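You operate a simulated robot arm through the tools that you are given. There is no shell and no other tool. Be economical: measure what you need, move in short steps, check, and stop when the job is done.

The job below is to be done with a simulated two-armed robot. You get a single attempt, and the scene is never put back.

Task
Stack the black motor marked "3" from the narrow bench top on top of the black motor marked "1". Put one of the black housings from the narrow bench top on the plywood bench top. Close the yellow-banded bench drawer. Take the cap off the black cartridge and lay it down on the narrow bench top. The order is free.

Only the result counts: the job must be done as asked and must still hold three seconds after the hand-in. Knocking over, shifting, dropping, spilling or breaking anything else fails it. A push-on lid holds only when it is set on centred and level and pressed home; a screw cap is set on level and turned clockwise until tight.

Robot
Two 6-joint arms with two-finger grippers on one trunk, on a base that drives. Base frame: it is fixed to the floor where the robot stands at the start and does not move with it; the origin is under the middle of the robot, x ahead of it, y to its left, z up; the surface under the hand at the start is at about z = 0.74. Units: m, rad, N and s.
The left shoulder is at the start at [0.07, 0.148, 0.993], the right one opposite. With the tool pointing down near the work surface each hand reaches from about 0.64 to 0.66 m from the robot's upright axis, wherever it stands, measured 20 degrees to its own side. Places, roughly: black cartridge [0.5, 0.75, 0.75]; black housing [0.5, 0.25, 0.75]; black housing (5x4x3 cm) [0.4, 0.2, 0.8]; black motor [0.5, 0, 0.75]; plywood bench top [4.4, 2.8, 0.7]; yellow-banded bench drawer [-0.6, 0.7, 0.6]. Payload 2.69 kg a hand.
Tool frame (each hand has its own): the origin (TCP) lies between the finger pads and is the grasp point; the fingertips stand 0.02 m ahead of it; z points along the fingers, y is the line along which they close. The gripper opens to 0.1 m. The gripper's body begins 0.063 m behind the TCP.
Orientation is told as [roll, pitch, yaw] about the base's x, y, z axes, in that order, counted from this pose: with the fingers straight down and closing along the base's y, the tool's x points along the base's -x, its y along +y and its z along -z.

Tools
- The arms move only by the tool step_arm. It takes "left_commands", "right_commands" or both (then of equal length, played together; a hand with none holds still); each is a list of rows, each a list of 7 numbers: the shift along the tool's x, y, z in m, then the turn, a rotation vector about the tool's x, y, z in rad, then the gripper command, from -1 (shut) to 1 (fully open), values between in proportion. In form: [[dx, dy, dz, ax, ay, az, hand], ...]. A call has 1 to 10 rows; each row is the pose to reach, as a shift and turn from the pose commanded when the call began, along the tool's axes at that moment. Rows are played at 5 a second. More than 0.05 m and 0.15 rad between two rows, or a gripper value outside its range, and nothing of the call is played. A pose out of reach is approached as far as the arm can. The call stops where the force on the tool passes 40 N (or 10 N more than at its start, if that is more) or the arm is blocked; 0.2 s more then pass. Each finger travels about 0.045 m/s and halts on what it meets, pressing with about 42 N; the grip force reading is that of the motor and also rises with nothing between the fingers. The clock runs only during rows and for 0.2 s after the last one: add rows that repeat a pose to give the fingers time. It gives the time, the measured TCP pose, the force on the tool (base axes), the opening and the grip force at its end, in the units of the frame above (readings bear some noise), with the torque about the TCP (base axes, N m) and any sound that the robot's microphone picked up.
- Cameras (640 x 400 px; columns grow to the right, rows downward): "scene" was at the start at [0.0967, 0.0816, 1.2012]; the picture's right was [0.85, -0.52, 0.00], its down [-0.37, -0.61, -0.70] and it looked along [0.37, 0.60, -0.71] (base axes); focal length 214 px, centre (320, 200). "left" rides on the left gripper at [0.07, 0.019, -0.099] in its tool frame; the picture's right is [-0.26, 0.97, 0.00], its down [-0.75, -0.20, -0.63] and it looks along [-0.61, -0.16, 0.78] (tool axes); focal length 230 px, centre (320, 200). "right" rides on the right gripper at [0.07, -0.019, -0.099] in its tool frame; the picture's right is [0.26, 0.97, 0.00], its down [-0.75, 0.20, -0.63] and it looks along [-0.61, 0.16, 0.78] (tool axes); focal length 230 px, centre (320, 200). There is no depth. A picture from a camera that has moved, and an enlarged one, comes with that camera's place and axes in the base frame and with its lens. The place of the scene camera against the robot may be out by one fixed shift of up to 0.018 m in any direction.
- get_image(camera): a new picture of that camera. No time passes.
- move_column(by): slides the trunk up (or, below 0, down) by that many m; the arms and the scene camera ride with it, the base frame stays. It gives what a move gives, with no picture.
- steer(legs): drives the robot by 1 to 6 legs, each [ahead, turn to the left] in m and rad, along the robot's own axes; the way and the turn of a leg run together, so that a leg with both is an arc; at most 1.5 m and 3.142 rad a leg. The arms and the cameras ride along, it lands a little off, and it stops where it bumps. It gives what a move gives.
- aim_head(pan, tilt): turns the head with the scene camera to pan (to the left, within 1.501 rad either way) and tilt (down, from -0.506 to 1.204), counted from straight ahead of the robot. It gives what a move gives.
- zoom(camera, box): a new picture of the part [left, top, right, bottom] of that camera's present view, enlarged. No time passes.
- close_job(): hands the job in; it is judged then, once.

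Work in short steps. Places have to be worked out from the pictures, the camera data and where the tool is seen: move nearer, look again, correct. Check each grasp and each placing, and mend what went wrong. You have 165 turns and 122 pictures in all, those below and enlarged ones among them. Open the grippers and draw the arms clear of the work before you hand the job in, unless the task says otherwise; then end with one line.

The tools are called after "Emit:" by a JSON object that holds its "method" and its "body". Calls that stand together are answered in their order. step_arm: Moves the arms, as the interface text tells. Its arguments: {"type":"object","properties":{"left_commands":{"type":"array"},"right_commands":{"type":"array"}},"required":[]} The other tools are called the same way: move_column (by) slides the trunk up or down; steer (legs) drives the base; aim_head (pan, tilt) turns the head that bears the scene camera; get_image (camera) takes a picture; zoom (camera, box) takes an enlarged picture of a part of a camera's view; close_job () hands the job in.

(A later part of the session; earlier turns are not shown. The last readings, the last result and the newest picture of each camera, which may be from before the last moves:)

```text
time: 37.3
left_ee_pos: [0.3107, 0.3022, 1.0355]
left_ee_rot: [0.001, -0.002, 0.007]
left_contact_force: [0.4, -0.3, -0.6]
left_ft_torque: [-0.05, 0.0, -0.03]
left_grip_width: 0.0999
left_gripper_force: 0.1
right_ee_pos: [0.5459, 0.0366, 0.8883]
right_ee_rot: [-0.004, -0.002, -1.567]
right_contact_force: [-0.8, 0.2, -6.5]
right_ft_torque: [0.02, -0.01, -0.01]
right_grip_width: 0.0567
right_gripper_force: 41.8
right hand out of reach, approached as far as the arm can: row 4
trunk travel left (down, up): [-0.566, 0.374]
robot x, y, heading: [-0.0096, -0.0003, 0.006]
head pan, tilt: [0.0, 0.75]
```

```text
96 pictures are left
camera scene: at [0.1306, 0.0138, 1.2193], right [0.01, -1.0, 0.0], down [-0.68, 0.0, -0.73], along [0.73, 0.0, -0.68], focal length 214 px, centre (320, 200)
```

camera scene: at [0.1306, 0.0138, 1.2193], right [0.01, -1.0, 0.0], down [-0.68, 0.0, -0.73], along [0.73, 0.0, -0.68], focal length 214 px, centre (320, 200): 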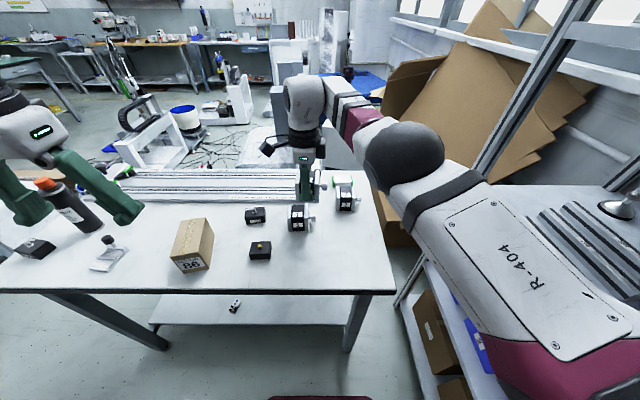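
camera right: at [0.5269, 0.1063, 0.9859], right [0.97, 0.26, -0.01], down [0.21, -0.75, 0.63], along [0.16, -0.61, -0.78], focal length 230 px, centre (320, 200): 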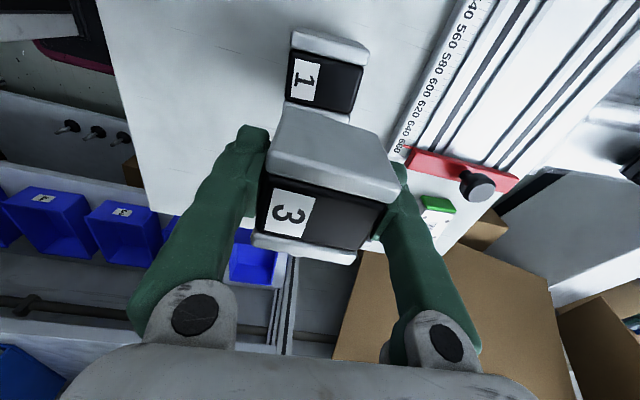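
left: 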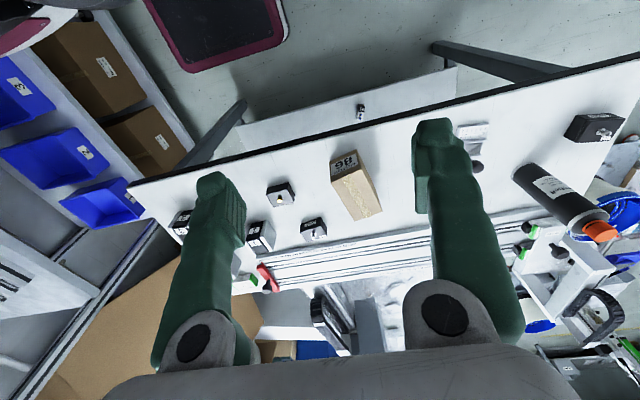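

Motor 1's centre is about (0.5385,0.067) and the held motor sits about 3 mm toward -y from the TCP, so the TCP target is (0.5385,0.070). I move there.

Emit:
{"method": "step_arm", "body": {"right_commands": [[0.017, -0.004, 0, 0, 0, 0, -1], [0.033, -0.0075, 0, 0, 0, 0, -1], [0.033, -0.0075, 0, 0, 0, 0, -1]]}}

Emit:
{"method": "get_image", "body": {"camera": "right"}}

Emit:
{"method": "zoom", "body": {"camera": "scene", "box": [240, 130, 380, 250]}}

```text
time: 38.1
left_ee_pos: [0.3113, 0.3006, 1.0354]
left_ee_rot: [0.0, 0.001, 0.007]
left_contact_force: [0.0, 1.0, 0.2]
left_ft_torque: [0.05, 0.0, 0.0]
left_grip_width: 0.0999
left_gripper_force: 0.1
right_ee_pos: [0.5334, 0.0617, 0.8877]
right_ee_rot: [-0.003, 0.0, -1.568]
right_contact_force: [0.9, -1.2, -6.2]
right_ft_torque: [0.02, 0.02, 0.01]
right_grip_width: 0.0565
right_gripper_force: 42.4
right hand out of reach, approached as far as the arm can: row 1, 2, 3
trunk travel left (down, up): [-0.566, 0.374]
robot x, y, heading: [-0.0083, 0.0006, 0.003]
head pan, tilt: [0.0, 0.75]
```

```text
95 pictures are left
camera right: at [0.5143, 0.1314, 0.9851], right [0.97, 0.26, 0.0], down [0.2, -0.75, 0.63], along [0.16, -0.61, -0.78], focal length 230 px, centre (320, 200)
```

right: 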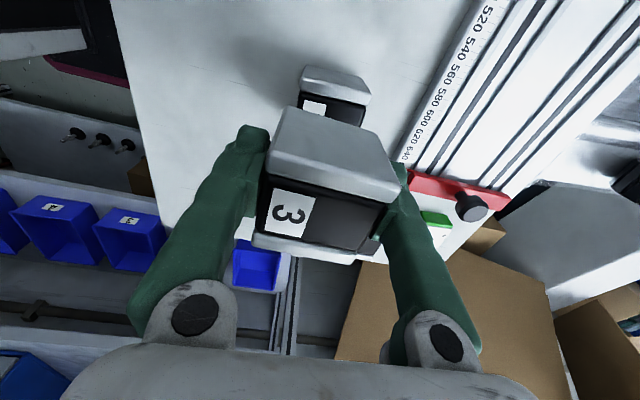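

```text
3.33 times, centred on (310, 190) of scene
camera zoom: at [0.1317, 0.0128, 1.2192], right [0.01, -1.0, 0.0], down [-0.68, 0.0, -0.73], along [0.73, 0.0, -0.68], focal length 715 px, centre (353, 233)
```

zoom: 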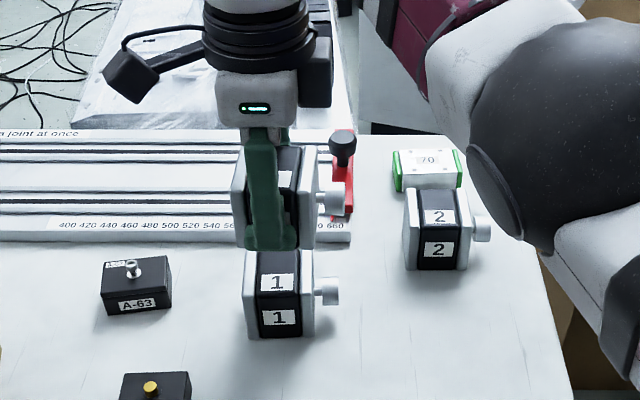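

About 1 cm short of reach; I drive ahead 0.01 and look at the resulting pose.

Emit:
{"method": "steer", "body": {"legs": [[0.01, 0]]}}

Emit:
{"method": "step_arm", "body": {"right_commands": [[0, 0, 0, 0, 0, 0, -1]]}}

```text
time: 38.8
left_ee_pos: [0.3201, 0.3012, 1.0356]
left_ee_rot: [0.001, -0.001, 0.007]
left_contact_force: [0.3, 0.3, 0.7]
left_ft_torque: [-0.03, 0.0, 0.01]
left_grip_width: 0.0997
left_gripper_force: 0.0
right_ee_pos: [0.5413, 0.0634, 0.8875]
right_ee_rot: [-0.002, -0.002, -1.567]
right_contact_force: [-1.0, 0.4, -6.3]
right_ft_torque: [0.02, -0.01, 0.01]
right_grip_width: 0.0564
right_gripper_force: 42.1
trunk travel left (down, up): [-0.566, 0.374]
robot x, y, heading: [0.0044, 0.003, 0.01]
head pan, tilt: [0.0, 0.75]
```

```text
time: 39.2
left_ee_pos: [0.3218, 0.3014, 1.0354]
left_ee_rot: [0.0, 0.0, 0.007]
left_contact_force: [-0.9, 0.7, 0.3]
left_ft_torque: [0.0, -0.03, -0.06]
left_grip_width: 0.0998
left_gripper_force: 0.0
right_ee_pos: [0.5421, 0.0621, 0.8872]
right_ee_rot: [-0.003, -0.003, -1.569]
right_contact_force: [0.3, 0.5, -6.6]
right_ft_torque: [0.04, -0.03, 0.0]
right_grip_width: 0.0567
right_gripper_force: 41.6
trunk travel left (down, up): [-0.566, 0.374]
robot x, y, heading: [0.0016, 0.0011, 0.004]
head pan, tilt: [0.0, 0.75]
```

Now at (0.542,0.062). I correct to (0.5385,0.070).

Emit:
{"method": "step_arm", "body": {"right_commands": [[0.004, -0.002, 0, 0, 0, 0, -1], [0.008, -0.0035, 0, 0, 0, 0, -1], [0.008, -0.0035, 0, 0, 0, 0, -1]]}}

Emit:
{"method": "zoom", "body": {"camera": "right", "box": [220, 40, 440, 200]}}

Emit:
{"method": "zoom", "body": {"camera": "scene", "box": [260, 130, 360, 240]}}

```text
time: 40.0
left_ee_pos: [0.3221, 0.3013, 1.036]
left_ee_rot: [0.0, 0.001, 0.008]
left_contact_force: [0.0, -0.7, 0.1]
left_ft_torque: [0.02, 0.04, 0.04]
left_grip_width: 0.1
left_gripper_force: 0.2
right_ee_pos: [0.5394, 0.0691, 0.8864]
right_ee_rot: [-0.003, 0.0, -1.57]
right_contact_force: [0.4, 0.8, -6.7]
right_ft_torque: [0.01, 0.0, 0.02]
right_grip_width: 0.0563
right_gripper_force: 41.6
trunk travel left (down, up): [-0.566, 0.374]
robot x, y, heading: [0.0022, 0.0011, 0.006]
head pan, tilt: [0.0, 0.75]
```

```text
2.50 times, centred on (330, 120) of right
camera zoom: at [0.5198, 0.1391, 0.9847], right [0.97, 0.26, 0.0], down [0.2, -0.75, 0.63], along [0.16, -0.61, -0.78], focal length 575 px, centre (295, 400)
```

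zoom: 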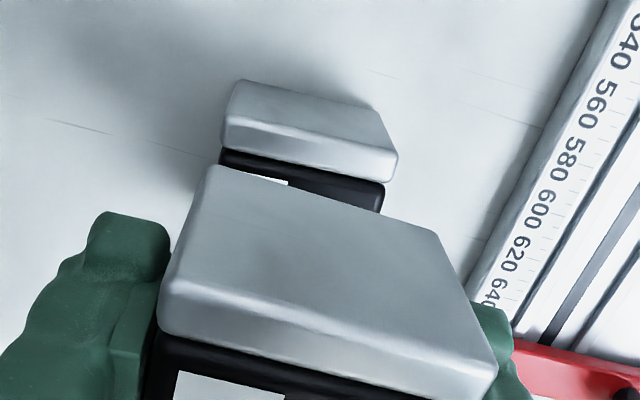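

```text
3.64 times, centred on (310, 185) of scene
camera zoom: at [0.1414, 0.0132, 1.2192], right [0.01, -1.0, 0.0], down [-0.68, 0.0, -0.73], along [0.73, 0.0, -0.68], focal length 780 px, centre (356, 254)
```

zoom: 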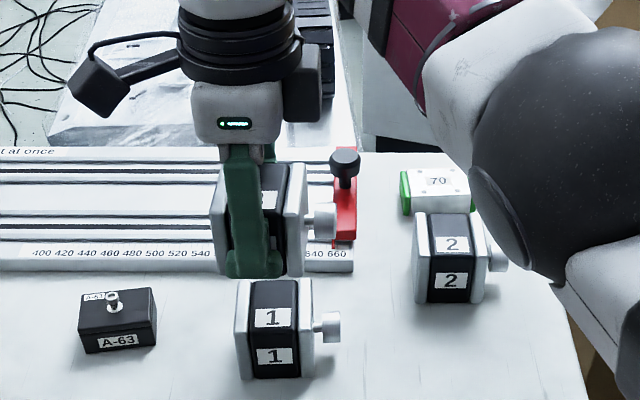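

Alignment is within 2 mm. I lower the trunk 0.05; the contact is expected at around 0.058.

Emit:
{"method": "move_column", "body": {"by": -0.05}}

Emit:
{"method": "zoom", "body": {"camera": "scene", "box": [260, 110, 360, 220]}}

```text
time: 41.0
left_ee_pos: [0.3213, 0.3009, 0.9846]
left_ee_rot: [0.0, 0.0, 0.009]
left_contact_force: [-1.2, 0.1, 0.3]
left_ft_torque: [-0.01, -0.03, 0.02]
left_grip_width: 0.1001
left_gripper_force: 0.0
right_ee_pos: [0.5393, 0.0698, 0.8357]
right_ee_rot: [-0.003, 0.001, -1.571]
right_contact_force: [0.1, 0.4, -6.7]
right_ft_torque: [0.0, -0.02, -0.01]
right_grip_width: 0.0564
right_gripper_force: 41.7
trunk travel left (down, up): [-0.516, 0.424]
robot x, y, heading: [0.0016, 0.0004, 0.002]
head pan, tilt: [0.0, 0.75]
```

```text
3.64 times, centred on (310, 165) of scene
camera zoom: at [0.1409, 0.0132, 1.1692], right [0.01, -1.0, 0.0], down [-0.68, 0.0, -0.73], along [0.73, 0.0, -0.68], focal length 780 px, centre (356, 327)
```

zoom: 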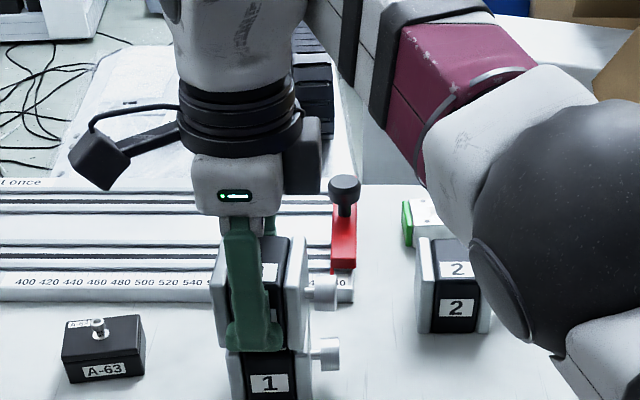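

Still free; I lower in small steps until the weight is taken up.

Emit:
{"method": "move_column", "body": {"by": -0.004}}

Emit:
{"method": "move_column", "body": {"by": -0.002}}

Emit:
{"method": "move_column", "body": {"by": -0.002}}

```text
time: 41.5
left_ee_pos: [0.3203, 0.3016, 0.9813]
left_ee_rot: [0.0, 0.0, 0.006]
left_contact_force: [-0.1, -0.1, 0.7]
left_ft_torque: [-0.01, 0.0, -0.01]
left_grip_width: 0.1001
left_gripper_force: 0.1
right_ee_pos: [0.5384, 0.0676, 0.8316]
right_ee_rot: [-0.002, 0.0, -1.569]
right_contact_force: [0.1, 0.5, -5.9]
right_ft_torque: [0.01, 0.02, 0.01]
right_grip_width: 0.0565
right_gripper_force: 42.3
trunk travel left (down, up): [-0.512, 0.428]
robot x, y, heading: [0.0037, -0.0024, 0.003]
head pan, tilt: [0.0, 0.75]
```

```text
time: 42.0
left_ee_pos: [0.3211, 0.3007, 0.9792]
left_ee_rot: [-0.001, 0.001, 0.007]
left_contact_force: [-0.6, -1.3, 0.7]
left_ft_torque: [0.03, -0.02, 0.0]
left_grip_width: 0.1001
left_gripper_force: 0.0
right_ee_pos: [0.5381, 0.0693, 0.8316]
right_ee_rot: [0.0, 0.0, -1.569]
right_contact_force: [-0.2, -0.5, -5.5]
right_ft_torque: [-0.03, -0.06, 0.01]
right_grip_width: 0.0563
right_gripper_force: 41.9
trunk travel left (down, up): [-0.51, 0.43]
robot x, y, heading: [0.0038, -0.0013, 0.004]
head pan, tilt: [0.0, 0.75]
```

```text
time: 42.5
left_ee_pos: [0.3204, 0.3013, 0.9776]
left_ee_rot: [0.001, -0.002, 0.007]
left_contact_force: [1.1, -0.6, 0.6]
left_ft_torque: [0.03, -0.01, -0.01]
left_grip_width: 0.1001
left_gripper_force: 0.1
right_ee_pos: [0.5385, 0.0686, 0.8318]
right_ee_rot: [0.002, 0.0, -1.569]
right_contact_force: [3.0, -0.8, 7.9]
right_ft_torque: [-0.42, 0.26, 0.1]
right_grip_width: 0.0563
right_gripper_force: 41.8
trunk travel left (down, up): [-0.508, 0.432]
robot x, y, heading: [0.0033, -0.004, 0.007]
head pan, tilt: [0.0, 0.75]
```

Contact at z 0.832 (force now upward +8 N). I open the gripper and lift by the trunk.

Emit:
{"method": "step_arm", "body": {"right_commands": [[0, 0, 0, 0, 0, 0, 0.4], [0, 0, 0, 0, 0, 0, 0.7], [0, 0, 0, 0, 0, 0, 0.7], [0, 0, 0, 0, 0, 0, 0.7]]}}

Emit:
{"method": "move_column", "body": {"by": 0.09}}

Emit:
{"method": "zoom", "body": {"camera": "scene", "box": [220, 130, 380, 250]}}

Emit:
{"method": "get_image", "body": {"camera": "right"}}

```text
time: 43.5
left_ee_pos: [0.3198, 0.302, 0.9774]
left_ee_rot: [0.0, -0.001, 0.008]
left_contact_force: [-0.3, 0.5, 0.3]
left_ft_torque: [0.01, 0.01, -0.03]
left_grip_width: 0.1001
left_gripper_force: 0.0
right_ee_pos: [0.5387, 0.0686, 0.83]
right_ee_rot: [0.001, 0.0, -1.569]
right_contact_force: [0.1, -0.1, 0.1]
right_ft_torque: [0.03, -0.01, -0.02]
right_grip_width: 0.0853
right_gripper_force: 0.0
trunk travel left (down, up): [-0.508, 0.432]
robot x, y, heading: [0.0042, 0.0001, 0.005]
head pan, tilt: [0.0, 0.75]
```

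```text
time: 44.8
left_ee_pos: [0.3214, 0.3008, 1.0676]
left_ee_rot: [0.001, -0.002, 0.008]
left_contact_force: [-1.0, -0.7, -0.3]
left_ft_torque: [0.01, 0.03, -0.01]
left_grip_width: 0.1
left_gripper_force: 0.1
right_ee_pos: [0.538, 0.0698, 0.9193]
right_ee_rot: [-0.001, 0.002, -1.57]
right_contact_force: [0.2, 0.1, -1.5]
right_ft_torque: [0.04, 0.0, 0.01]
right_grip_width: 0.0852
right_gripper_force: 0.0
trunk travel left (down, up): [-0.598, 0.342]
robot x, y, heading: [-0.0016, -0.0005, 0.005]
head pan, tilt: [0.0, 0.75]
```

```text
3.33 times, centred on (300, 190) of scene
camera zoom: at [0.1403, 0.0133, 1.2513], right [0.01, -1.0, 0.0], down [-0.68, 0.0, -0.73], along [0.73, 0.0, -0.68], focal length 715 px, centre (387, 233)
```

zoom: 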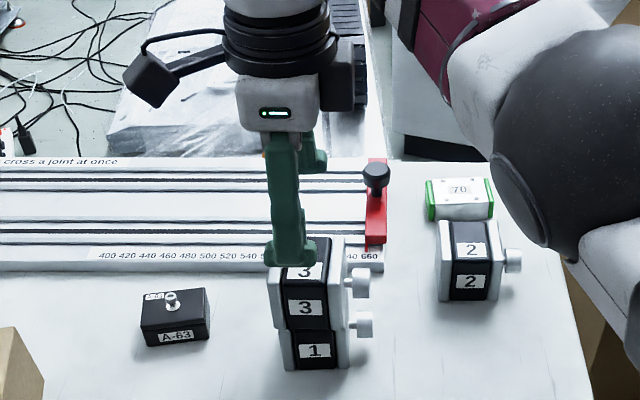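

```text
89 pictures are left
camera right: at [0.5191, 0.139, 1.0173], right [0.97, 0.26, 0.0], down [0.2, -0.75, 0.63], along [0.16, -0.61, -0.78], focal length 230 px, centre (320, 200)
```

right: 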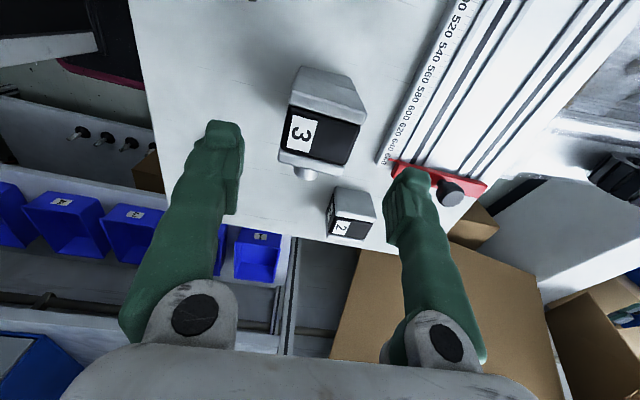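

Motor 3 sits neatly on motor 1. Next is the cartridge; I look at it with the head and the left camera.

Emit:
{"method": "aim_head", "body": {"pan": 0.9, "tilt": 0.6}}

Emit:
{"method": "get_image", "body": {"camera": "scene"}}

Emit:
{"method": "get_image", "body": {"camera": "left"}}

```text
time: 46.0
left_ee_pos: [0.3198, 0.3015, 1.0667]
left_ee_rot: [0.0, -0.001, 0.008]
left_contact_force: [-0.5, 0.1, -0.6]
left_ft_torque: [0.02, 0.0, -0.02]
left_grip_width: 0.1002
left_gripper_force: 0.1
right_ee_pos: [0.5386, 0.0695, 0.9192]
right_ee_rot: [0.0, 0.0, -1.569]
right_contact_force: [0.0, -0.1, -0.3]
right_ft_torque: [-0.03, -0.02, -0.02]
right_grip_width: 0.0849
right_gripper_force: 0.0
trunk travel left (down, up): [-0.598, 0.342]
robot x, y, heading: [0.0001, 0.0001, 0.007]
head pan, tilt: [0.901, 0.6]
```

```text
88 pictures are left
camera scene: at [0.1118, 0.0822, 1.2642], right [0.79, -0.62, 0.0], down [-0.35, -0.44, -0.82], along [0.51, 0.65, -0.57], focal length 214 px, centre (320, 200)
```

scene: 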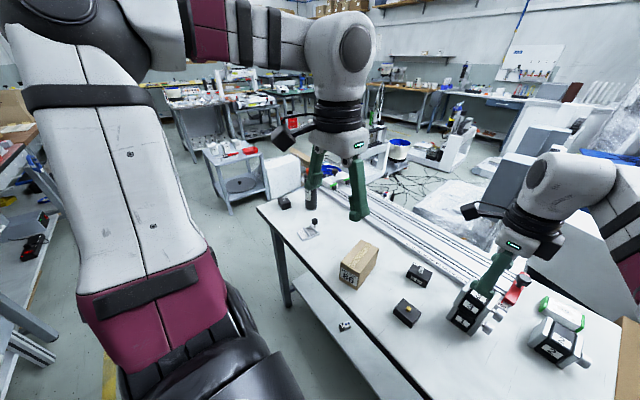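

```text
87 pictures are left
camera left: at [0.2517, 0.3187, 1.1659], right [0.25, 0.97, 0.0], down [0.75, -0.19, 0.63], along [0.61, -0.16, -0.78], focal length 230 px, centre (320, 200)
```

left: 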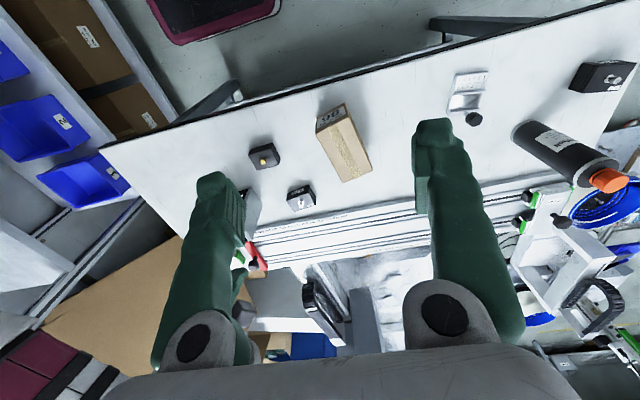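

The cartridge stands at about (0.52,0.655) with cap top z about 0.91. The left arm must come out of its folded posture first, so I try moving it outward and down together.

Emit:
{"method": "step_arm", "body": {"left_commands": [[-0.02, 0.01, 0.03, 0, 0, 0, 1], [-0.05, 0.02, 0.06, 0, 0, 0, 1], [-0.08, 0.03, 0.09, 0, 0, 0, 1], [-0.11, 0.04, 0.11, 0, 0, 0, 1], [-0.14, 0.05, 0.12, 0, 0, 0, 1]]}}

```text
time: 47.2
left_ee_pos: [0.3471, 0.3306, 0.9491]
left_ee_rot: [0.002, -0.004, 0.01]
left_contact_force: [0.7, -0.3, 0.3]
left_ft_torque: [-0.01, 0.02, -0.03]
left_grip_width: 0.0999
left_gripper_force: 0.1
left hand out of reach, approached as far as the arm can: row 1, 2, 3, 4, 5
right_ee_pos: [0.5382, 0.0691, 0.9195]
right_ee_rot: [0.0, 0.001, -1.568]
right_contact_force: [0.1, -0.8, 0.4]
right_ft_torque: [0.02, 0.0, 0.0]
right_grip_width: 0.0848
right_gripper_force: 0.0
trunk travel left (down, up): [-0.598, 0.342]
robot x, y, heading: [0.0021, 0.0015, 0.006]
head pan, tilt: [0.901, 0.6]
```

The left wrist may be on the wrong side of its yaw range. By mirror image with the right arm, positive yaw should free it, so I turn it toward +1.2.

Emit:
{"method": "step_arm", "body": {"left_commands": [[0, 0, -0.02, 0, 0, -0.14, 1], [0, 0, -0.04, 0, 0, -0.28, 1], [0, 0, -0.06, 0, 0, -0.42, 1], [0, 0, -0.06, 0, 0, -0.56, 1], [0, 0, -0.06, 0, 0, -0.7, 1], [0, 0, -0.06, 0, 0, -0.84, 1], [0, 0, -0.06, 0, 0, -0.98, 1], [0, 0, -0.06, 0, 0, -1.12, 1]]}}

Emit:
{"method": "step_arm", "body": {"left_commands": [[0, 0, 0, 0, 0, 0, 1]]}}

Emit:
{"method": "get_image", "body": {"camera": "scene"}}

```text
time: 49.0
left_ee_pos: [0.3491, 0.3281, 1.0123]
left_ee_rot: [-0.002, 0.0, 1.131]
left_contact_force: [-0.3, 0.1, -0.2]
left_ft_torque: [0.0, 0.0, 0.01]
left_grip_width: 0.0999
left_gripper_force: 0.1
right_ee_pos: [0.539, 0.0685, 0.9194]
right_ee_rot: [-0.001, 0.001, -1.57]
right_contact_force: [-0.2, 0.8, -0.8]
right_ft_torque: [0.0, 0.01, -0.02]
right_grip_width: 0.0849
right_gripper_force: 0.0
trunk travel left (down, up): [-0.598, 0.342]
robot x, y, heading: [0.0009, 0.0048, 0.005]
head pan, tilt: [0.901, 0.6]
```

```text
time: 49.4
left_ee_pos: [0.3497, 0.3289, 1.0117]
left_ee_rot: [-0.003, -0.002, 1.129]
left_contact_force: [0.3, -0.1, 0.4]
left_ft_torque: [0.03, 0.04, 0.0]
left_grip_width: 0.1
left_gripper_force: 0.1
right_ee_pos: [0.5383, 0.0689, 0.9186]
right_ee_rot: [0.0, -0.001, -1.569]
right_contact_force: [0.1, -0.4, 0.4]
right_ft_torque: [0.02, 0.01, 0.01]
right_grip_width: 0.0847
right_gripper_force: 0.0
trunk travel left (down, up): [-0.598, 0.342]
robot x, y, heading: [0.0027, 0.0004, 0.006]
head pan, tilt: [0.901, 0.6]
```

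```text
86 pictures are left
camera scene: at [0.1118, 0.0823, 1.2642], right [0.79, -0.62, 0.0], down [-0.35, -0.44, -0.82], along [0.51, 0.65, -0.57], focal length 214 px, centre (320, 200)
```

scene: 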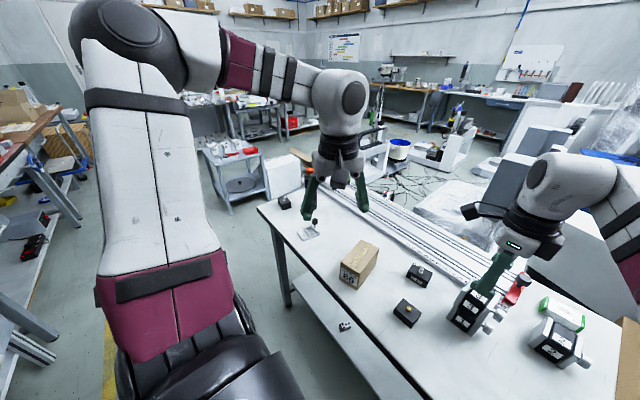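

Yaw 1.13 is fully reachable and the left elbow is high. I test moving outward by (0.15,0.05).

Emit:
{"method": "step_arm", "body": {"left_commands": [[-0.027, -0.028, 0, 0, 0, 0, 1], [-0.054, -0.057, 0, 0, 0, 0, 1], [-0.082, -0.085, 0, 0, 0, 0, 1], [-0.109, -0.114, 0, 0, 0, 0, 1]]}}

```text
time: 50.4
left_ee_pos: [0.4097, 0.4087, 1.0015]
left_ee_rot: [-0.002, 0.0, 1.127]
left_contact_force: [0.4, -0.4, 0.3]
left_ft_torque: [0.01, -0.01, 0.01]
left_grip_width: 0.1
left_gripper_force: 0.0
left hand out of reach, approached as far as the arm can: row 1, 2, 3, 4
right_ee_pos: [0.5395, 0.0692, 0.9195]
right_ee_rot: [0.0, 0.0, -1.571]
right_contact_force: [0.3, -0.2, -0.2]
right_ft_torque: [-0.01, 0.03, 0.01]
right_grip_width: 0.0851
right_gripper_force: 0.1
trunk travel left (down, up): [-0.598, 0.342]
robot x, y, heading: [0.0009, -0.0018, 0.001]
head pan, tilt: [0.901, 0.6]
```

It went out to r≈0.43. I continue outward and down.

Emit:
{"method": "step_arm", "body": {"left_commands": [[-0.01, -0.022, 0.03, 0, 0, 0, 1], [-0.02, -0.045, 0.06, 0, 0, 0, 1], [-0.043, -0.09, 0.06, 0, 0, 0, 1], [-0.043, -0.09, 0.06, 0, 0, 0, 1]]}}

Emit:
{"method": "get_image", "body": {"camera": "scene"}}

Emit:
{"method": "get_image", "body": {"camera": "left"}}

```text
refused: row 3 steps farther than a row can; nothing moved
```

```text
85 pictures are left
camera scene: at [0.1122, 0.0827, 1.2641], right [0.79, -0.62, 0.0], down [-0.35, -0.45, -0.82], along [0.51, 0.65, -0.57], focal length 214 px, centre (320, 200)
```

scene: 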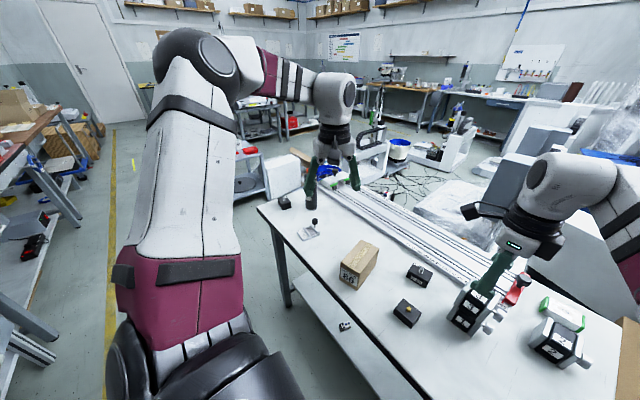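

```text
84 pictures are left
camera left: at [0.3653, 0.3519, 1.0996], right [-0.76, 0.65, 0.0], down [0.5, 0.59, 0.63], along [0.41, 0.48, -0.78], focal length 230 px, centre (320, 200)
```

left: 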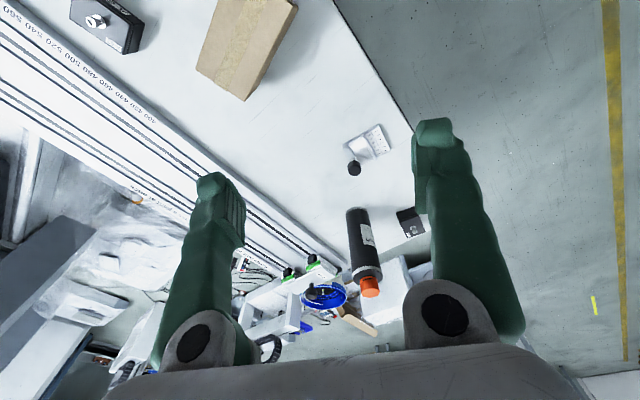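

The cartridge axis is at about (0.525,0.662), cap top about z 0.90. I continue the outward test with allowed steps.

Emit:
{"method": "step_arm", "body": {"left_commands": [[-0.01, -0.022, 0.02, 0, 0, 0, 1], [-0.02, -0.045, 0.04, 0, 0, 0, 1], [-0.03, -0.067, 0.05, 0, 0, 0, 1], [-0.043, -0.09, 0.06, 0, 0, 0, 1]]}}

```text
time: 51.4
left_ee_pos: [0.4244, 0.4362, 0.946]
left_ee_rot: [-0.002, 0.001, 1.127]
left_contact_force: [-0.4, 0.8, -0.6]
left_ft_torque: [0.01, 0.0, -0.03]
left_grip_width: 0.1
left_gripper_force: 0.0
left hand out of reach, approached as far as the arm can: row 1, 2, 3, 4
right_ee_pos: [0.5388, 0.0699, 0.9191]
right_ee_rot: [0.0, -0.001, -1.568]
right_contact_force: [0.6, -0.5, -0.8]
right_ft_torque: [-0.01, 0.01, -0.04]
right_grip_width: 0.0847
right_gripper_force: 0.0
trunk travel left (down, up): [-0.598, 0.342]
robot x, y, heading: [0.0039, -0.0017, 0.007]
head pan, tilt: [0.901, 0.6]
```

I test sweeping it toward straight ahead of its shoulder (toward -y).

Emit:
{"method": "step_arm", "body": {"left_commands": [[0.03, -0.03, 0, 0, 0, 0, 1], [0.06, -0.06, 0, 0, 0, 0, 1], [0.085, -0.085, 0, 0, 0, 0, 1], [0.11, -0.11, 0, 0, 0, 0, 1]]}}

```text
time: 52.4
left_ee_pos: [0.3808, 0.3484, 0.9501]
left_ee_rot: [-0.006, -0.001, 1.127]
left_contact_force: [0.9, 0.1, 0.0]
left_ft_torque: [0.02, -0.03, -0.01]
left_grip_width: 0.1001
left_gripper_force: 0.1
left hand out of reach, approached as far as the arm can: row 1, 2, 3, 4
right_ee_pos: [0.5379, 0.068, 0.9201]
right_ee_rot: [0.0, -0.001, -1.568]
right_contact_force: [0.4, 0.3, 0.1]
right_ft_torque: [-0.02, -0.03, 0.03]
right_grip_width: 0.0849
right_gripper_force: 0.1
trunk travel left (down, up): [-0.598, 0.342]
robot x, y, heading: [0.0026, -0.0038, 0.003]
head pan, tilt: [0.901, 0.6]
```

The limits look like a wrist-bend limit, which should relax when the hand is lower relative to the shoulder. I raise the trunk 0.25 and then lower and extend the left hand.

Emit:
{"method": "move_column", "body": {"by": 0.25}}

Emit:
{"method": "step_arm", "body": {"left_commands": [[0, 0, 0.04, 0, 0, 0, 1], [0, 0, 0.08, 0, 0, 0, 1], [0, 0, 0.12, 0, 0, 0, 1], [0, 0, 0.16, 0, 0, 0, 1], [0, 0, 0.2, 0, 0, 0, 1]]}}

Emit:
{"method": "step_arm", "body": {"left_commands": [[-0.01, -0.022, 0.0, 0, 0, 0, 1], [-0.02, -0.045, 0.0, 0, 0, 0, 1], [-0.03, -0.067, 0.0, 0, 0, 0, 1], [-0.043, -0.09, 0.0, 0, 0, 0, 1]]}}

```text
time: 55.0
left_ee_pos: [0.3811, 0.3491, 1.2006]
left_ee_rot: [-0.005, 0.0, 1.127]
left_contact_force: [0.0, 0.0, -0.4]
left_ft_torque: [0.01, -0.01, -0.02]
left_grip_width: 0.1
left_gripper_force: 0.0
right_ee_pos: [0.5389, 0.0695, 1.1693]
right_ee_rot: [0.002, -0.001, -1.569]
right_contact_force: [0.5, -0.2, -0.7]
right_ft_torque: [-0.01, -0.01, 0.02]
right_grip_width: 0.0852
right_gripper_force: 0.1
trunk travel left (down, up): [-0.848, 0.092]
robot x, y, heading: [-0.0003, 0.0054, 0.007]
head pan, tilt: [0.901, 0.6]
```

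```text
time: 56.1
left_ee_pos: [0.3465, 0.381, 1.0273]
left_ee_rot: [-0.007, 0.003, 1.129]
left_contact_force: [-0.5, 1.5, 0.9]
left_ft_torque: [-0.02, -0.03, -0.01]
left_grip_width: 0.1003
left_gripper_force: 0.1
left hand out of reach, approached as far as the arm can: row 1, 2, 3, 4, 5
right_ee_pos: [0.5388, 0.069, 1.1695]
right_ee_rot: [0.0, -0.001, -1.568]
right_contact_force: [-0.1, 1.0, 0.2]
right_ft_torque: [0.0, -0.01, -0.02]
right_grip_width: 0.0852
right_gripper_force: 0.0
trunk travel left (down, up): [-0.848, 0.092]
robot x, y, heading: [0.0026, -0.0004, 0.002]
head pan, tilt: [0.901, 0.6]
```

```text
time: 57.1
left_ee_pos: [0.378, 0.408, 1.0502]
left_ee_rot: [-0.006, -0.001, 1.126]
left_contact_force: [-1.2, 0.0, 0.9]
left_ft_torque: [-0.02, 0.0, 0.04]
left_grip_width: 0.1001
left_gripper_force: 0.1
left hand out of reach, approached as far as the arm can: row 1, 2, 3, 4
right_ee_pos: [0.5384, 0.0692, 1.1695]
right_ee_rot: [0.0, -0.001, -1.569]
right_contact_force: [-1.0, 0.4, -0.4]
right_ft_torque: [-0.02, -0.01, -0.01]
right_grip_width: 0.085
right_gripper_force: 0.1
trunk travel left (down, up): [-0.848, 0.092]
robot x, y, heading: [0.0027, -0.0005, -0.0]
head pan, tilt: [0.901, 0.6]
```

Lower pulls inward for this arm. I try the other way: rise and extend.

Emit:
{"method": "step_arm", "body": {"left_commands": [[-0.005, -0.01, -0.04, 0, 0, 0, 1], [-0.01, -0.02, -0.08, 0, 0, 0, 1], [-0.02, -0.03, -0.12, 0, 0, 0, 1], [-0.03, -0.045, -0.16, 0, 0, 0, 1], [-0.035, -0.06, -0.2, 0, 0, 0, 1], [-0.04, -0.075, -0.24, 0, 0, 0, 1], [-0.045, -0.09, -0.28, 0, 0, 0, 1], [-0.06, -0.12, -0.31, 0, 0, 0, 1], [-0.07, -0.15, -0.33, 0, 0, 0, 1]]}}

Emit:
{"method": "get_image", "body": {"camera": "scene"}}

```text
time: 59.1
left_ee_pos: [0.4058, 0.4408, 1.3224]
left_ee_rot: [-0.005, -0.001, 1.128]
left_contact_force: [-0.3, 0.6, -0.2]
left_ft_torque: [0.02, 0.0, -0.02]
left_grip_width: 0.0999
left_gripper_force: 0.2
left hand out of reach, approached as far as the arm can: row 4, 5, 6, 7, 8, 9
right_ee_pos: [0.5378, 0.0699, 1.1702]
right_ee_rot: [-0.001, 0.001, -1.568]
right_contact_force: [0.2, 0.7, -0.4]
right_ft_torque: [0.01, 0.0, -0.01]
right_grip_width: 0.0849
right_gripper_force: 0.0
trunk travel left (down, up): [-0.848, 0.092]
robot x, y, heading: [0.0037, -0.0013, 0.006]
head pan, tilt: [0.901, 0.6]
```

```text
83 pictures are left
camera scene: at [0.1119, 0.0826, 1.5142], right [0.79, -0.62, 0.0], down [-0.35, -0.45, -0.82], along [0.51, 0.65, -0.57], focal length 214 px, centre (320, 200)
```

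scene: 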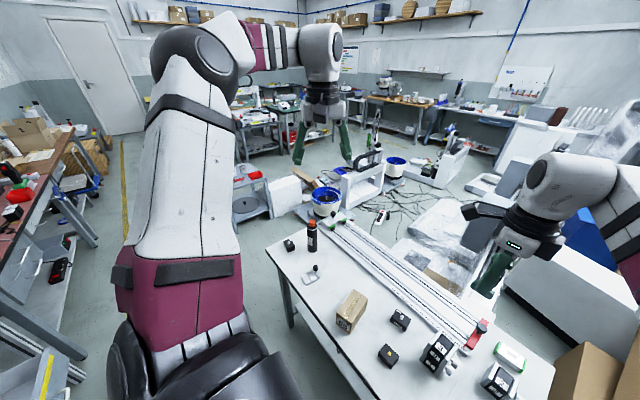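

I take a close look at the cartridge cap from both cameras to see what kind of cap it is.

Emit:
{"method": "get_image", "body": {"camera": "left"}}

Emit:
{"method": "zoom", "body": {"camera": "scene", "box": [270, 200, 370, 290]}}

```text
82 pictures are left
camera left: at [0.359, 0.3853, 1.4208], right [-0.76, 0.65, 0.0], down [0.5, 0.59, 0.63], along [0.41, 0.48, -0.78], focal length 230 px, centre (320, 200)
```

left: 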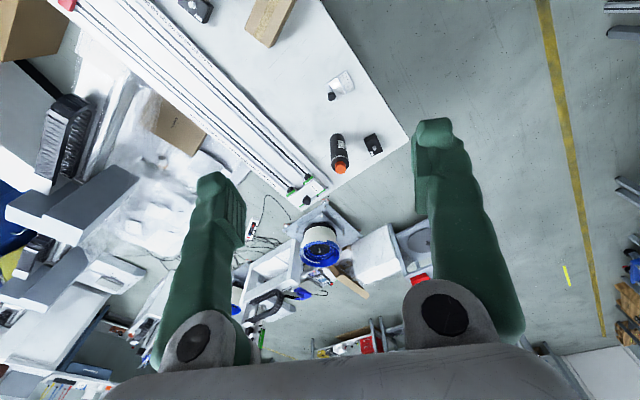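

```text
4.44 times, centred on (320, 245) of scene
camera zoom: at [0.1119, 0.0826, 1.5142], right [0.79, -0.62, 0.0], down [-0.35, -0.45, -0.82], along [0.51, 0.65, -0.57], focal length 953 px, centre (320, 0)
```

zoom: 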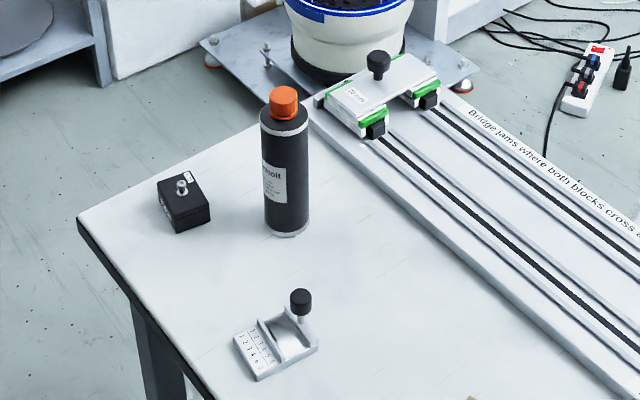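

It looks like a bottle with an orange cap. Before working there I will close the drawer to gain room. I fold the left hand in and shut the right gripper for pushing.

Emit:
{"method": "step_arm", "body": {"left_commands": [[0.033, 0.016, 0, 0, 0, 0, 1], [0.066, 0.031, 0, 0, 0, 0, 1], [0.1, 0.047, 0, 0, 0, 0, 1], [0.133, 0.063, 0, 0, 0, 0, 1], [0.166, 0.078, 0, 0, 0, 0, 1], [0.199, 0.094, 0, 0, 0, 0, 1]], "right_commands": [[0, 0, 0, 0, 0, 0, 0], [0, 0, 0, 0, 0, 0, -1], [0, 0, 0, 0, 0, 0, -1], [0, 0, 0, 0, 0, 0, -1], [0, 0, 0, 0, 0, 0, -1], [0, 0, 0, 0, 0, 0, -1]]}}

Emit:
{"method": "aim_head", "body": {"pan": 1.5, "tilt": 0.7}}

Emit:
{"method": "get_image", "body": {"camera": "scene"}}

```text
time: 60.5
left_ee_pos: [0.2346, 0.3003, 1.3242]
left_ee_rot: [-0.005, -0.001, 1.128]
left_contact_force: [-0.2, 0.2, 0.1]
left_ft_torque: [0.01, -0.03, 0.02]
left_grip_width: 0.0999
left_gripper_force: 0.0
right_ee_pos: [0.5378, 0.0694, 1.1704]
right_ee_rot: [0.002, 0.0, -1.568]
right_contact_force: [-0.9, 0.1, -0.1]
right_ft_torque: [-0.01, 0.0, 0.01]
right_grip_width: 0.0001
right_gripper_force: 29.0
trunk travel left (down, up): [-0.848, 0.092]
robot x, y, heading: [0.0034, 0.0009, 0.007]
head pan, tilt: [0.901, 0.6]
```

```text
time: 61.5
left_ee_pos: [0.2373, 0.3003, 1.3237]
left_ee_rot: [-0.003, 0.0, 1.128]
left_contact_force: [0.3, 0.9, 0.6]
left_ft_torque: [-0.03, -0.02, 0.03]
left_grip_width: 0.0999
left_gripper_force: 0.1
right_ee_pos: [0.539, 0.0698, 1.1699]
right_ee_rot: [-0.001, 0.0, -1.569]
right_contact_force: [-0.2, -0.5, -0.2]
right_ft_torque: [0.02, 0.03, 0.02]
right_grip_width: 0.0
right_gripper_force: 29.4
trunk travel left (down, up): [-0.848, 0.092]
robot x, y, heading: [0.005, -0.0004, 0.005]
head pan, tilt: [1.499, 0.7]
```

```text
80 pictures are left
camera scene: at [0.0632, 0.0977, 1.5056], right [1.0, -0.07, 0.0], down [-0.04, -0.64, -0.76], along [0.05, 0.76, -0.64], focal length 214 px, centre (320, 200)
```

scene: 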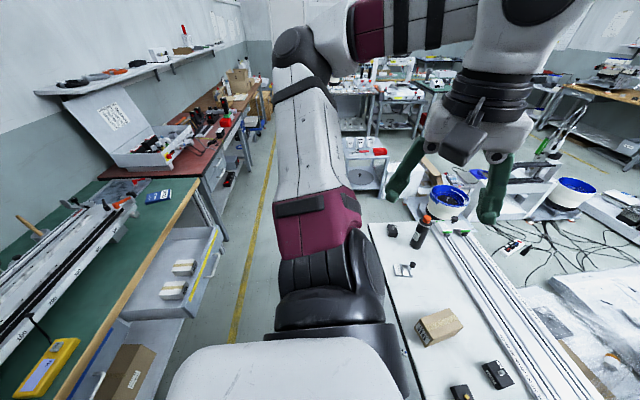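

The drawer front seems to run from y 0.4–0.85 at x about -0.35 to -0.45; I need a closer measure. I turn the robot left with the trunk still high, so the right hand faces the aisle.

Emit:
{"method": "steer", "body": {"legs": [[-0.05, 0], [0, 1.5]]}}

Emit:
{"method": "aim_head", "body": {"pan": 0.6, "tilt": 0.75}}

Emit:
{"method": "get_image", "body": {"camera": "scene"}}

Emit:
{"method": "get_image", "body": {"camera": "right"}}

```text
time: 66.2
left_ee_pos: [-0.3312, 0.2527, 1.3234]
left_ee_rot: [-0.003, 0.001, 2.634]
left_contact_force: [0.1, -0.6, 0.7]
left_ft_torque: [-0.02, -0.01, 0.03]
left_grip_width: 0.0998
left_gripper_force: 0.1
right_ee_pos: [-0.081, 0.5398, 1.1703]
right_ee_rot: [0.002, 0.0, -0.063]
right_contact_force: [-0.4, -0.3, -0.8]
right_ft_torque: [-0.02, -0.01, 0.06]
right_grip_width: 0.0001
right_gripper_force: 29.4
trunk travel left (down, up): [-0.848, 0.092]
robot x, y, heading: [-0.0465, -0.0002, 1.513]
head pan, tilt: [1.499, 0.7]
```

```text
time: 67.3
left_ee_pos: [-0.3321, 0.2525, 1.3227]
left_ee_rot: [-0.005, 0.0, 2.633]
left_contact_force: [-1.7, 0.2, 0.1]
left_ft_torque: [0.0, -0.03, 0.02]
left_grip_width: 0.0999
left_gripper_force: 0.1
right_ee_pos: [-0.0819, 0.5403, 1.1689]
right_ee_rot: [-0.002, 0.0, -0.063]
right_contact_force: [0.7, -0.9, 0.1]
right_ft_torque: [0.04, 0.03, 0.02]
right_grip_width: 0.0003
right_gripper_force: 29.3
trunk travel left (down, up): [-0.848, 0.092]
robot x, y, heading: [-0.0469, -0.0014, 1.507]
head pan, tilt: [0.6, 0.75]
```

```text
79 pictures are left
camera scene: at [-0.0827, 0.1331, 1.5013], right [0.86, 0.52, 0.0], down [0.35, -0.58, -0.73], along [-0.38, 0.63, -0.68], focal length 214 px, centre (320, 200)
```

scene: 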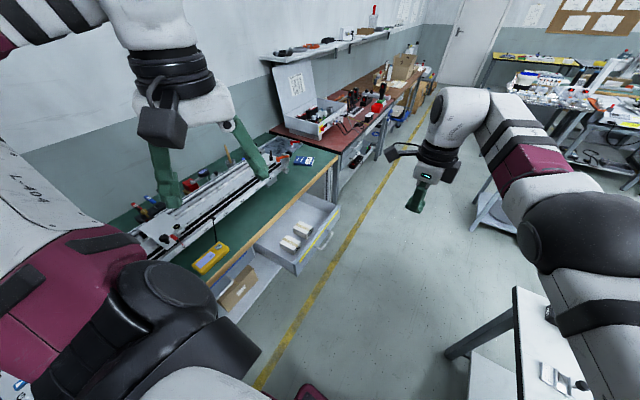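

```text
78 pictures are left
camera right: at [-0.1529, 0.5249, 1.2677], right [-0.2, 0.98, 0.0], down [0.76, 0.15, 0.63], along [0.62, 0.12, -0.78], focal length 230 px, centre (320, 200)
```

right: 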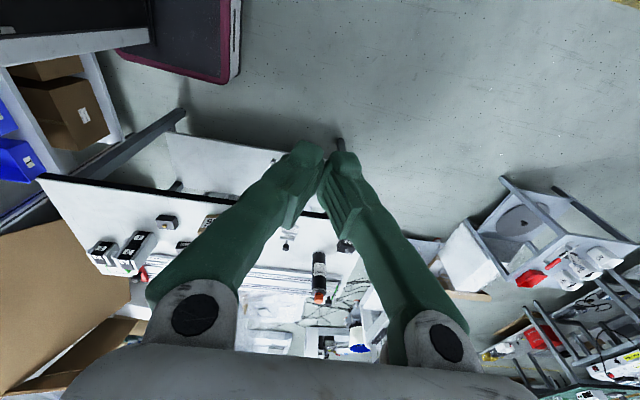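

I zoom on the drawer for triangulation.

Emit:
{"method": "zoom", "body": {"camera": "scene", "box": [230, 170, 370, 290]}}

```text
3.33 times, centred on (300, 230) of scene
camera zoom: at [-0.0827, 0.1331, 1.5013], right [0.86, 0.52, 0.0], down [0.35, -0.58, -0.73], along [-0.38, 0.63, -0.68], focal length 715 px, centre (387, 100)
```

zoom: 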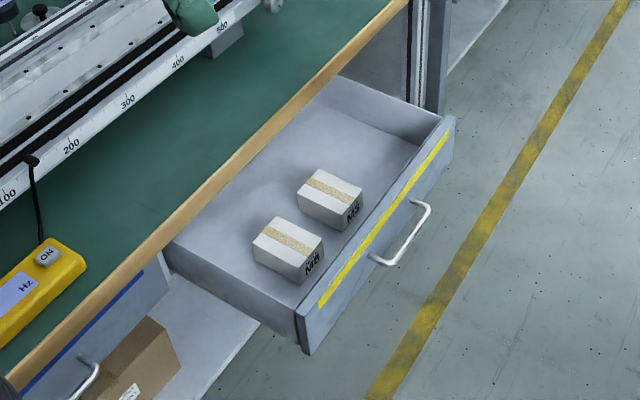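

The drawer's front edge lies at x≈-0.415, y 0.48–0.89, top z≈0.695, with the handle mid-front; closed is about x≈-0.6. I drive to about (0,0.19), heading 2.0, with the right hand in front of the drawer.

Emit:
{"method": "steer", "body": {"legs": [[0, -0.18], [0.196, 0], [0, 0.66]]}}

Emit:
{"method": "move_column", "body": {"by": -0.3}}

Emit:
{"method": "get_image", "body": {"camera": "scene"}}

```text
time: 71.4
left_ee_pos: [-0.3697, 0.2839, 1.3242]
left_ee_rot: [-0.005, 0.001, 3.115]
left_contact_force: [0.4, -0.1, 0.2]
left_ft_torque: [-0.04, 0.0, 0.04]
left_grip_width: 0.1001
left_gripper_force: 0.0
right_ee_pos: [-0.2801, 0.6535, 1.17]
right_ee_rot: [0.001, -0.001, 0.419]
right_contact_force: [1.0, -0.4, -0.7]
right_ft_torque: [0.0, 0.04, 0.02]
right_grip_width: 0.0
right_gripper_force: 29.9
trunk travel left (down, up): [-0.848, 0.092]
robot x, y, heading: [0.0001, 0.1922, 1.996]
head pan, tilt: [0.6, 0.75]
```

```text
time: 74.4
left_ee_pos: [-0.3703, 0.2827, 1.0242]
left_ee_rot: [-0.007, 0.0, 3.116]
left_contact_force: [0.0, 0.8, -0.7]
left_ft_torque: [0.01, -0.03, 0.0]
left_grip_width: 0.1002
left_gripper_force: 0.0
right_ee_pos: [-0.281, 0.6514, 0.8693]
right_ee_rot: [0.002, -0.002, 0.42]
right_contact_force: [-0.2, 1.1, -0.1]
right_ft_torque: [-0.01, 0.02, 0.0]
right_grip_width: 0.0
right_gripper_force: 29.7
trunk travel left (down, up): [-0.548, 0.392]
robot x, y, heading: [0.0003, 0.1883, 1.991]
head pan, tilt: [0.6, 0.75]
```

```text
76 pictures are left
camera scene: at [-0.0877, 0.2919, 1.2014], right [0.52, 0.85, 0.0], down [0.58, -0.35, -0.73], along [-0.62, 0.38, -0.68], focal length 214 px, centre (320, 200)
```

scene: 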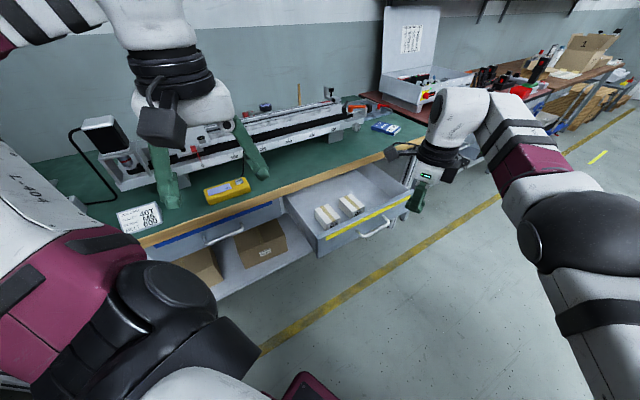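

The geometry agrees with the earlier estimate. I lower the trunk 0.195 so the fingertips are at about z 0.655 and look.

Emit:
{"method": "move_column", "body": {"by": -0.195}}

Emit:
{"method": "get_image", "body": {"camera": "scene"}}

```text
time: 76.5
left_ee_pos: [-0.3698, 0.2818, 0.8289]
left_ee_rot: [-0.005, 0.0, 3.116]
left_contact_force: [1.0, 0.9, 0.0]
left_ft_torque: [-0.02, 0.02, 0.01]
left_grip_width: 0.0999
left_gripper_force: 0.0
right_ee_pos: [-0.2803, 0.6521, 0.6749]
right_ee_rot: [0.002, 0.0, 0.418]
right_contact_force: [0.0, -0.1, -0.5]
right_ft_torque: [0.01, -0.02, -0.02]
right_grip_width: 0.0
right_gripper_force: 29.2
trunk travel left (down, up): [-0.353, 0.587]
robot x, y, heading: [-0.0033, 0.1909, 1.993]
head pan, tilt: [0.6, 0.75]
```

```text
75 pictures are left
camera scene: at [-0.0876, 0.2918, 1.0064], right [0.52, 0.85, 0.0], down [0.58, -0.35, -0.73], along [-0.62, 0.38, -0.68], focal length 214 px, centre (320, 200)
```

scene: 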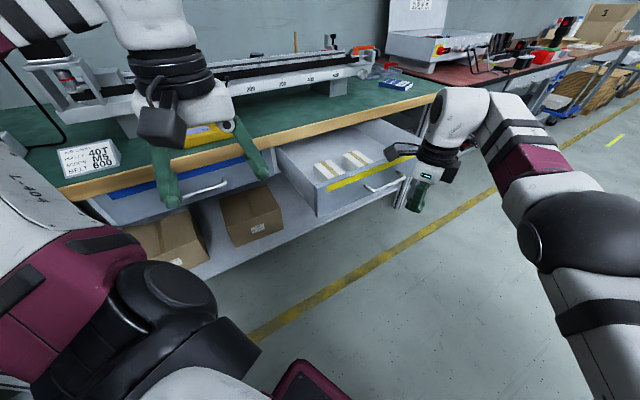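

The blue-banded drawer is separate and closed; I must hit only the yellow one, left of its handle at y≈0.53. I back 3 cm and turn toward it.

Emit:
{"method": "steer", "body": {"legs": [[-0.03, 0], [0, 0.22]]}}

Emit:
{"method": "get_image", "body": {"camera": "scene"}}

Emit:
{"method": "get_image", "body": {"camera": "right"}}

```text
time: 78.2
left_ee_pos: [-0.369, 0.1729, 0.8287]
left_ee_rot: [-0.005, 0.0, -2.952]
left_contact_force: [-0.6, 0.2, 0.2]
left_ft_torque: [0.01, -0.02, -0.01]
left_grip_width: 0.0999
left_gripper_force: 0.2
right_ee_pos: [-0.3616, 0.5538, 0.6752]
right_ee_rot: [0.003, 0.0, 0.636]
right_contact_force: [0.1, -0.3, 0.6]
right_ft_torque: [0.01, -0.04, -0.05]
right_grip_width: 0.0
right_gripper_force: 29.3
trunk travel left (down, up): [-0.353, 0.587]
robot x, y, heading: [0.0164, 0.1652, 2.204]
head pan, tilt: [0.6, 0.75]
```

```text
74 pictures are left
camera scene: at [-0.0927, 0.2418, 1.0064], right [0.33, 0.95, 0.0], down [0.65, -0.22, -0.73], along [-0.69, 0.24, -0.68], focal length 214 px, centre (320, 200)
```

scene: 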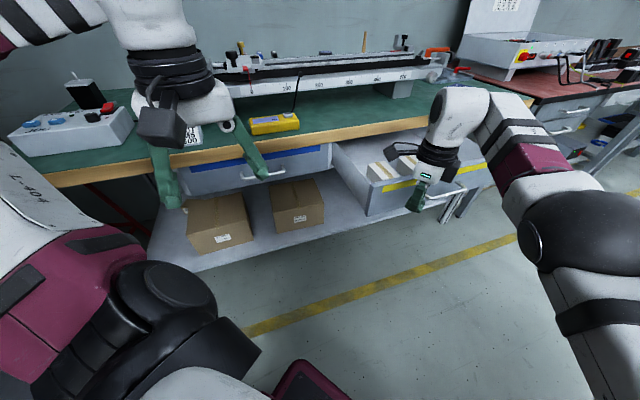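

```text
73 pictures are left
camera right: at [-0.4075, 0.497, 0.7735], right [-0.78, 0.62, 0.0], down [0.49, 0.6, 0.63], along [0.39, 0.49, -0.78], focal length 230 px, centre (320, 200)
```

right: 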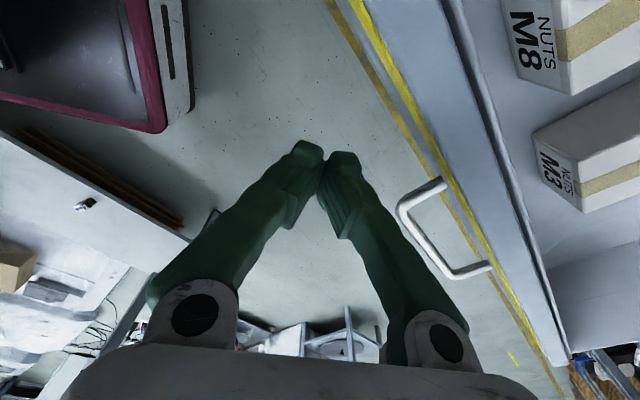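

The hand body would meet the bench edge before the drawer is shut, so I should push with the fingers pointing forward. I back away and turn the right hand so that it can tilt forward.

Emit:
{"method": "steer", "body": {"legs": [[-0.12, 0]]}}

Emit:
{"method": "move_column", "body": {"by": 0.1}}

Emit:
{"method": "step_arm", "body": {"right_commands": [[0, 0, 0, 0, 0, -0.13, -1], [0, 0, 0, 0, 0, -0.26, -1], [0, 0, 0, 0, 0, -0.39, -1], [0, 0, 0, 0, 0, -0.52, -1], [0, 0, 0, 0, 0, -0.65, -1], [0, 0, 0, 0, 0, -0.78, -1], [0, 0, 0, 0, 0, -0.91, -1], [0, 0, 0, 0, 0, -1.04, -1], [0, 0, 0, 0, 0, -1.17, -1], [0, 0, 0, 0, 0, -1.3, -1]]}}

Emit:
{"method": "step_arm", "body": {"right_commands": [[0, 0, 0, 0, -0.14, 0, -1], [0, 0, 0, 0, -0.28, 0, -1], [0, 0, 0, 0, -0.42, 0, -1], [0, 0, 0, 0, -0.56, 0, -1], [0, 0, 0, 0, -0.7, 0, -1], [0, 0, 0, 0, -0.84, 0, -1], [0, 0, 0, 0, -0.98, 0, -1], [0, 0, 0, 0, -1.12, 0, -1]]}}

```text
time: 79.4
left_ee_pos: [-0.2951, 0.0746, 0.8287]
left_ee_rot: [-0.006, 0.001, -2.949]
left_contact_force: [0.6, 0.0, 0.6]
left_ft_torque: [0.02, 0.02, 0.01]
left_grip_width: 0.0998
left_gripper_force: 0.0
right_ee_pos: [-0.2893, 0.4559, 0.6746]
right_ee_rot: [0.004, 0.001, 0.636]
right_contact_force: [-0.2, -1.0, -0.5]
right_ft_torque: [-0.01, -0.02, 0.01]
right_grip_width: 0.0001
right_gripper_force: 29.5
trunk travel left (down, up): [-0.353, 0.587]
robot x, y, heading: [0.086, 0.0669, 2.21]
head pan, tilt: [0.6, 0.75]
```

```text
time: 80.8
left_ee_pos: [-0.296, 0.0751, 0.9283]
left_ee_rot: [-0.006, 0.0, -2.95]
left_contact_force: [0.4, 0.6, 0.7]
left_ft_torque: [0.02, 0.02, 0.02]
left_grip_width: 0.0999
left_gripper_force: 0.1
right_ee_pos: [-0.2894, 0.4558, 0.7748]
right_ee_rot: [0.001, 0.0, 0.635]
right_contact_force: [-0.3, -0.1, 0.1]
right_ft_torque: [-0.01, 0.0, 0.02]
right_grip_width: 0.0
right_gripper_force: 29.1
trunk travel left (down, up): [-0.453, 0.487]
robot x, y, heading: [0.0847, 0.0657, 2.212]
head pan, tilt: [0.6, 0.75]
```

```text
time: 83.0
left_ee_pos: [-0.2956, 0.0756, 0.9292]
left_ee_rot: [-0.004, 0.001, -2.949]
left_contact_force: [-0.1, 0.8, -0.2]
left_ft_torque: [0.02, -0.01, 0.01]
left_grip_width: 0.1001
left_gripper_force: 0.2
right_ee_pos: [-0.2891, 0.4577, 0.7756]
right_ee_rot: [-0.001, -0.001, 1.937]
right_contact_force: [-0.2, 0.4, 0.1]
right_ft_torque: [-0.02, 0.01, 0.0]
right_grip_width: 0.0
right_gripper_force: 29.3
trunk travel left (down, up): [-0.453, 0.487]
robot x, y, heading: [0.0816, 0.0668, 2.208]
head pan, tilt: [0.6, 0.75]
```

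```text
time: 84.8
left_ee_pos: [-0.2927, 0.0806, 0.9292]
left_ee_rot: [0.001, -0.003, -2.952]
left_contact_force: [-0.4, 0.8, -0.8]
left_ft_torque: [-0.1, 0.02, 0.03]
left_grip_width: 0.1002
left_gripper_force: 0.2
right_ee_pos: [-0.3541, 0.6572, 0.8793]
right_ee_rot: [0.334, -0.853, 1.97]
right_contact_force: [-0.1, 1.4, 0.3]
right_ft_torque: [-0.14, -0.05, 0.07]
right_grip_width: 0.0
right_gripper_force: 30.0
right hand out of reach, approached as far as the arm can: row 1, 2, 3, 4, 5, 6, 7, 8
trunk travel left (down, up): [-0.453, 0.487]
robot x, y, heading: [0.0843, 0.0667, 2.205]
head pan, tilt: [0.6, 0.75]
```

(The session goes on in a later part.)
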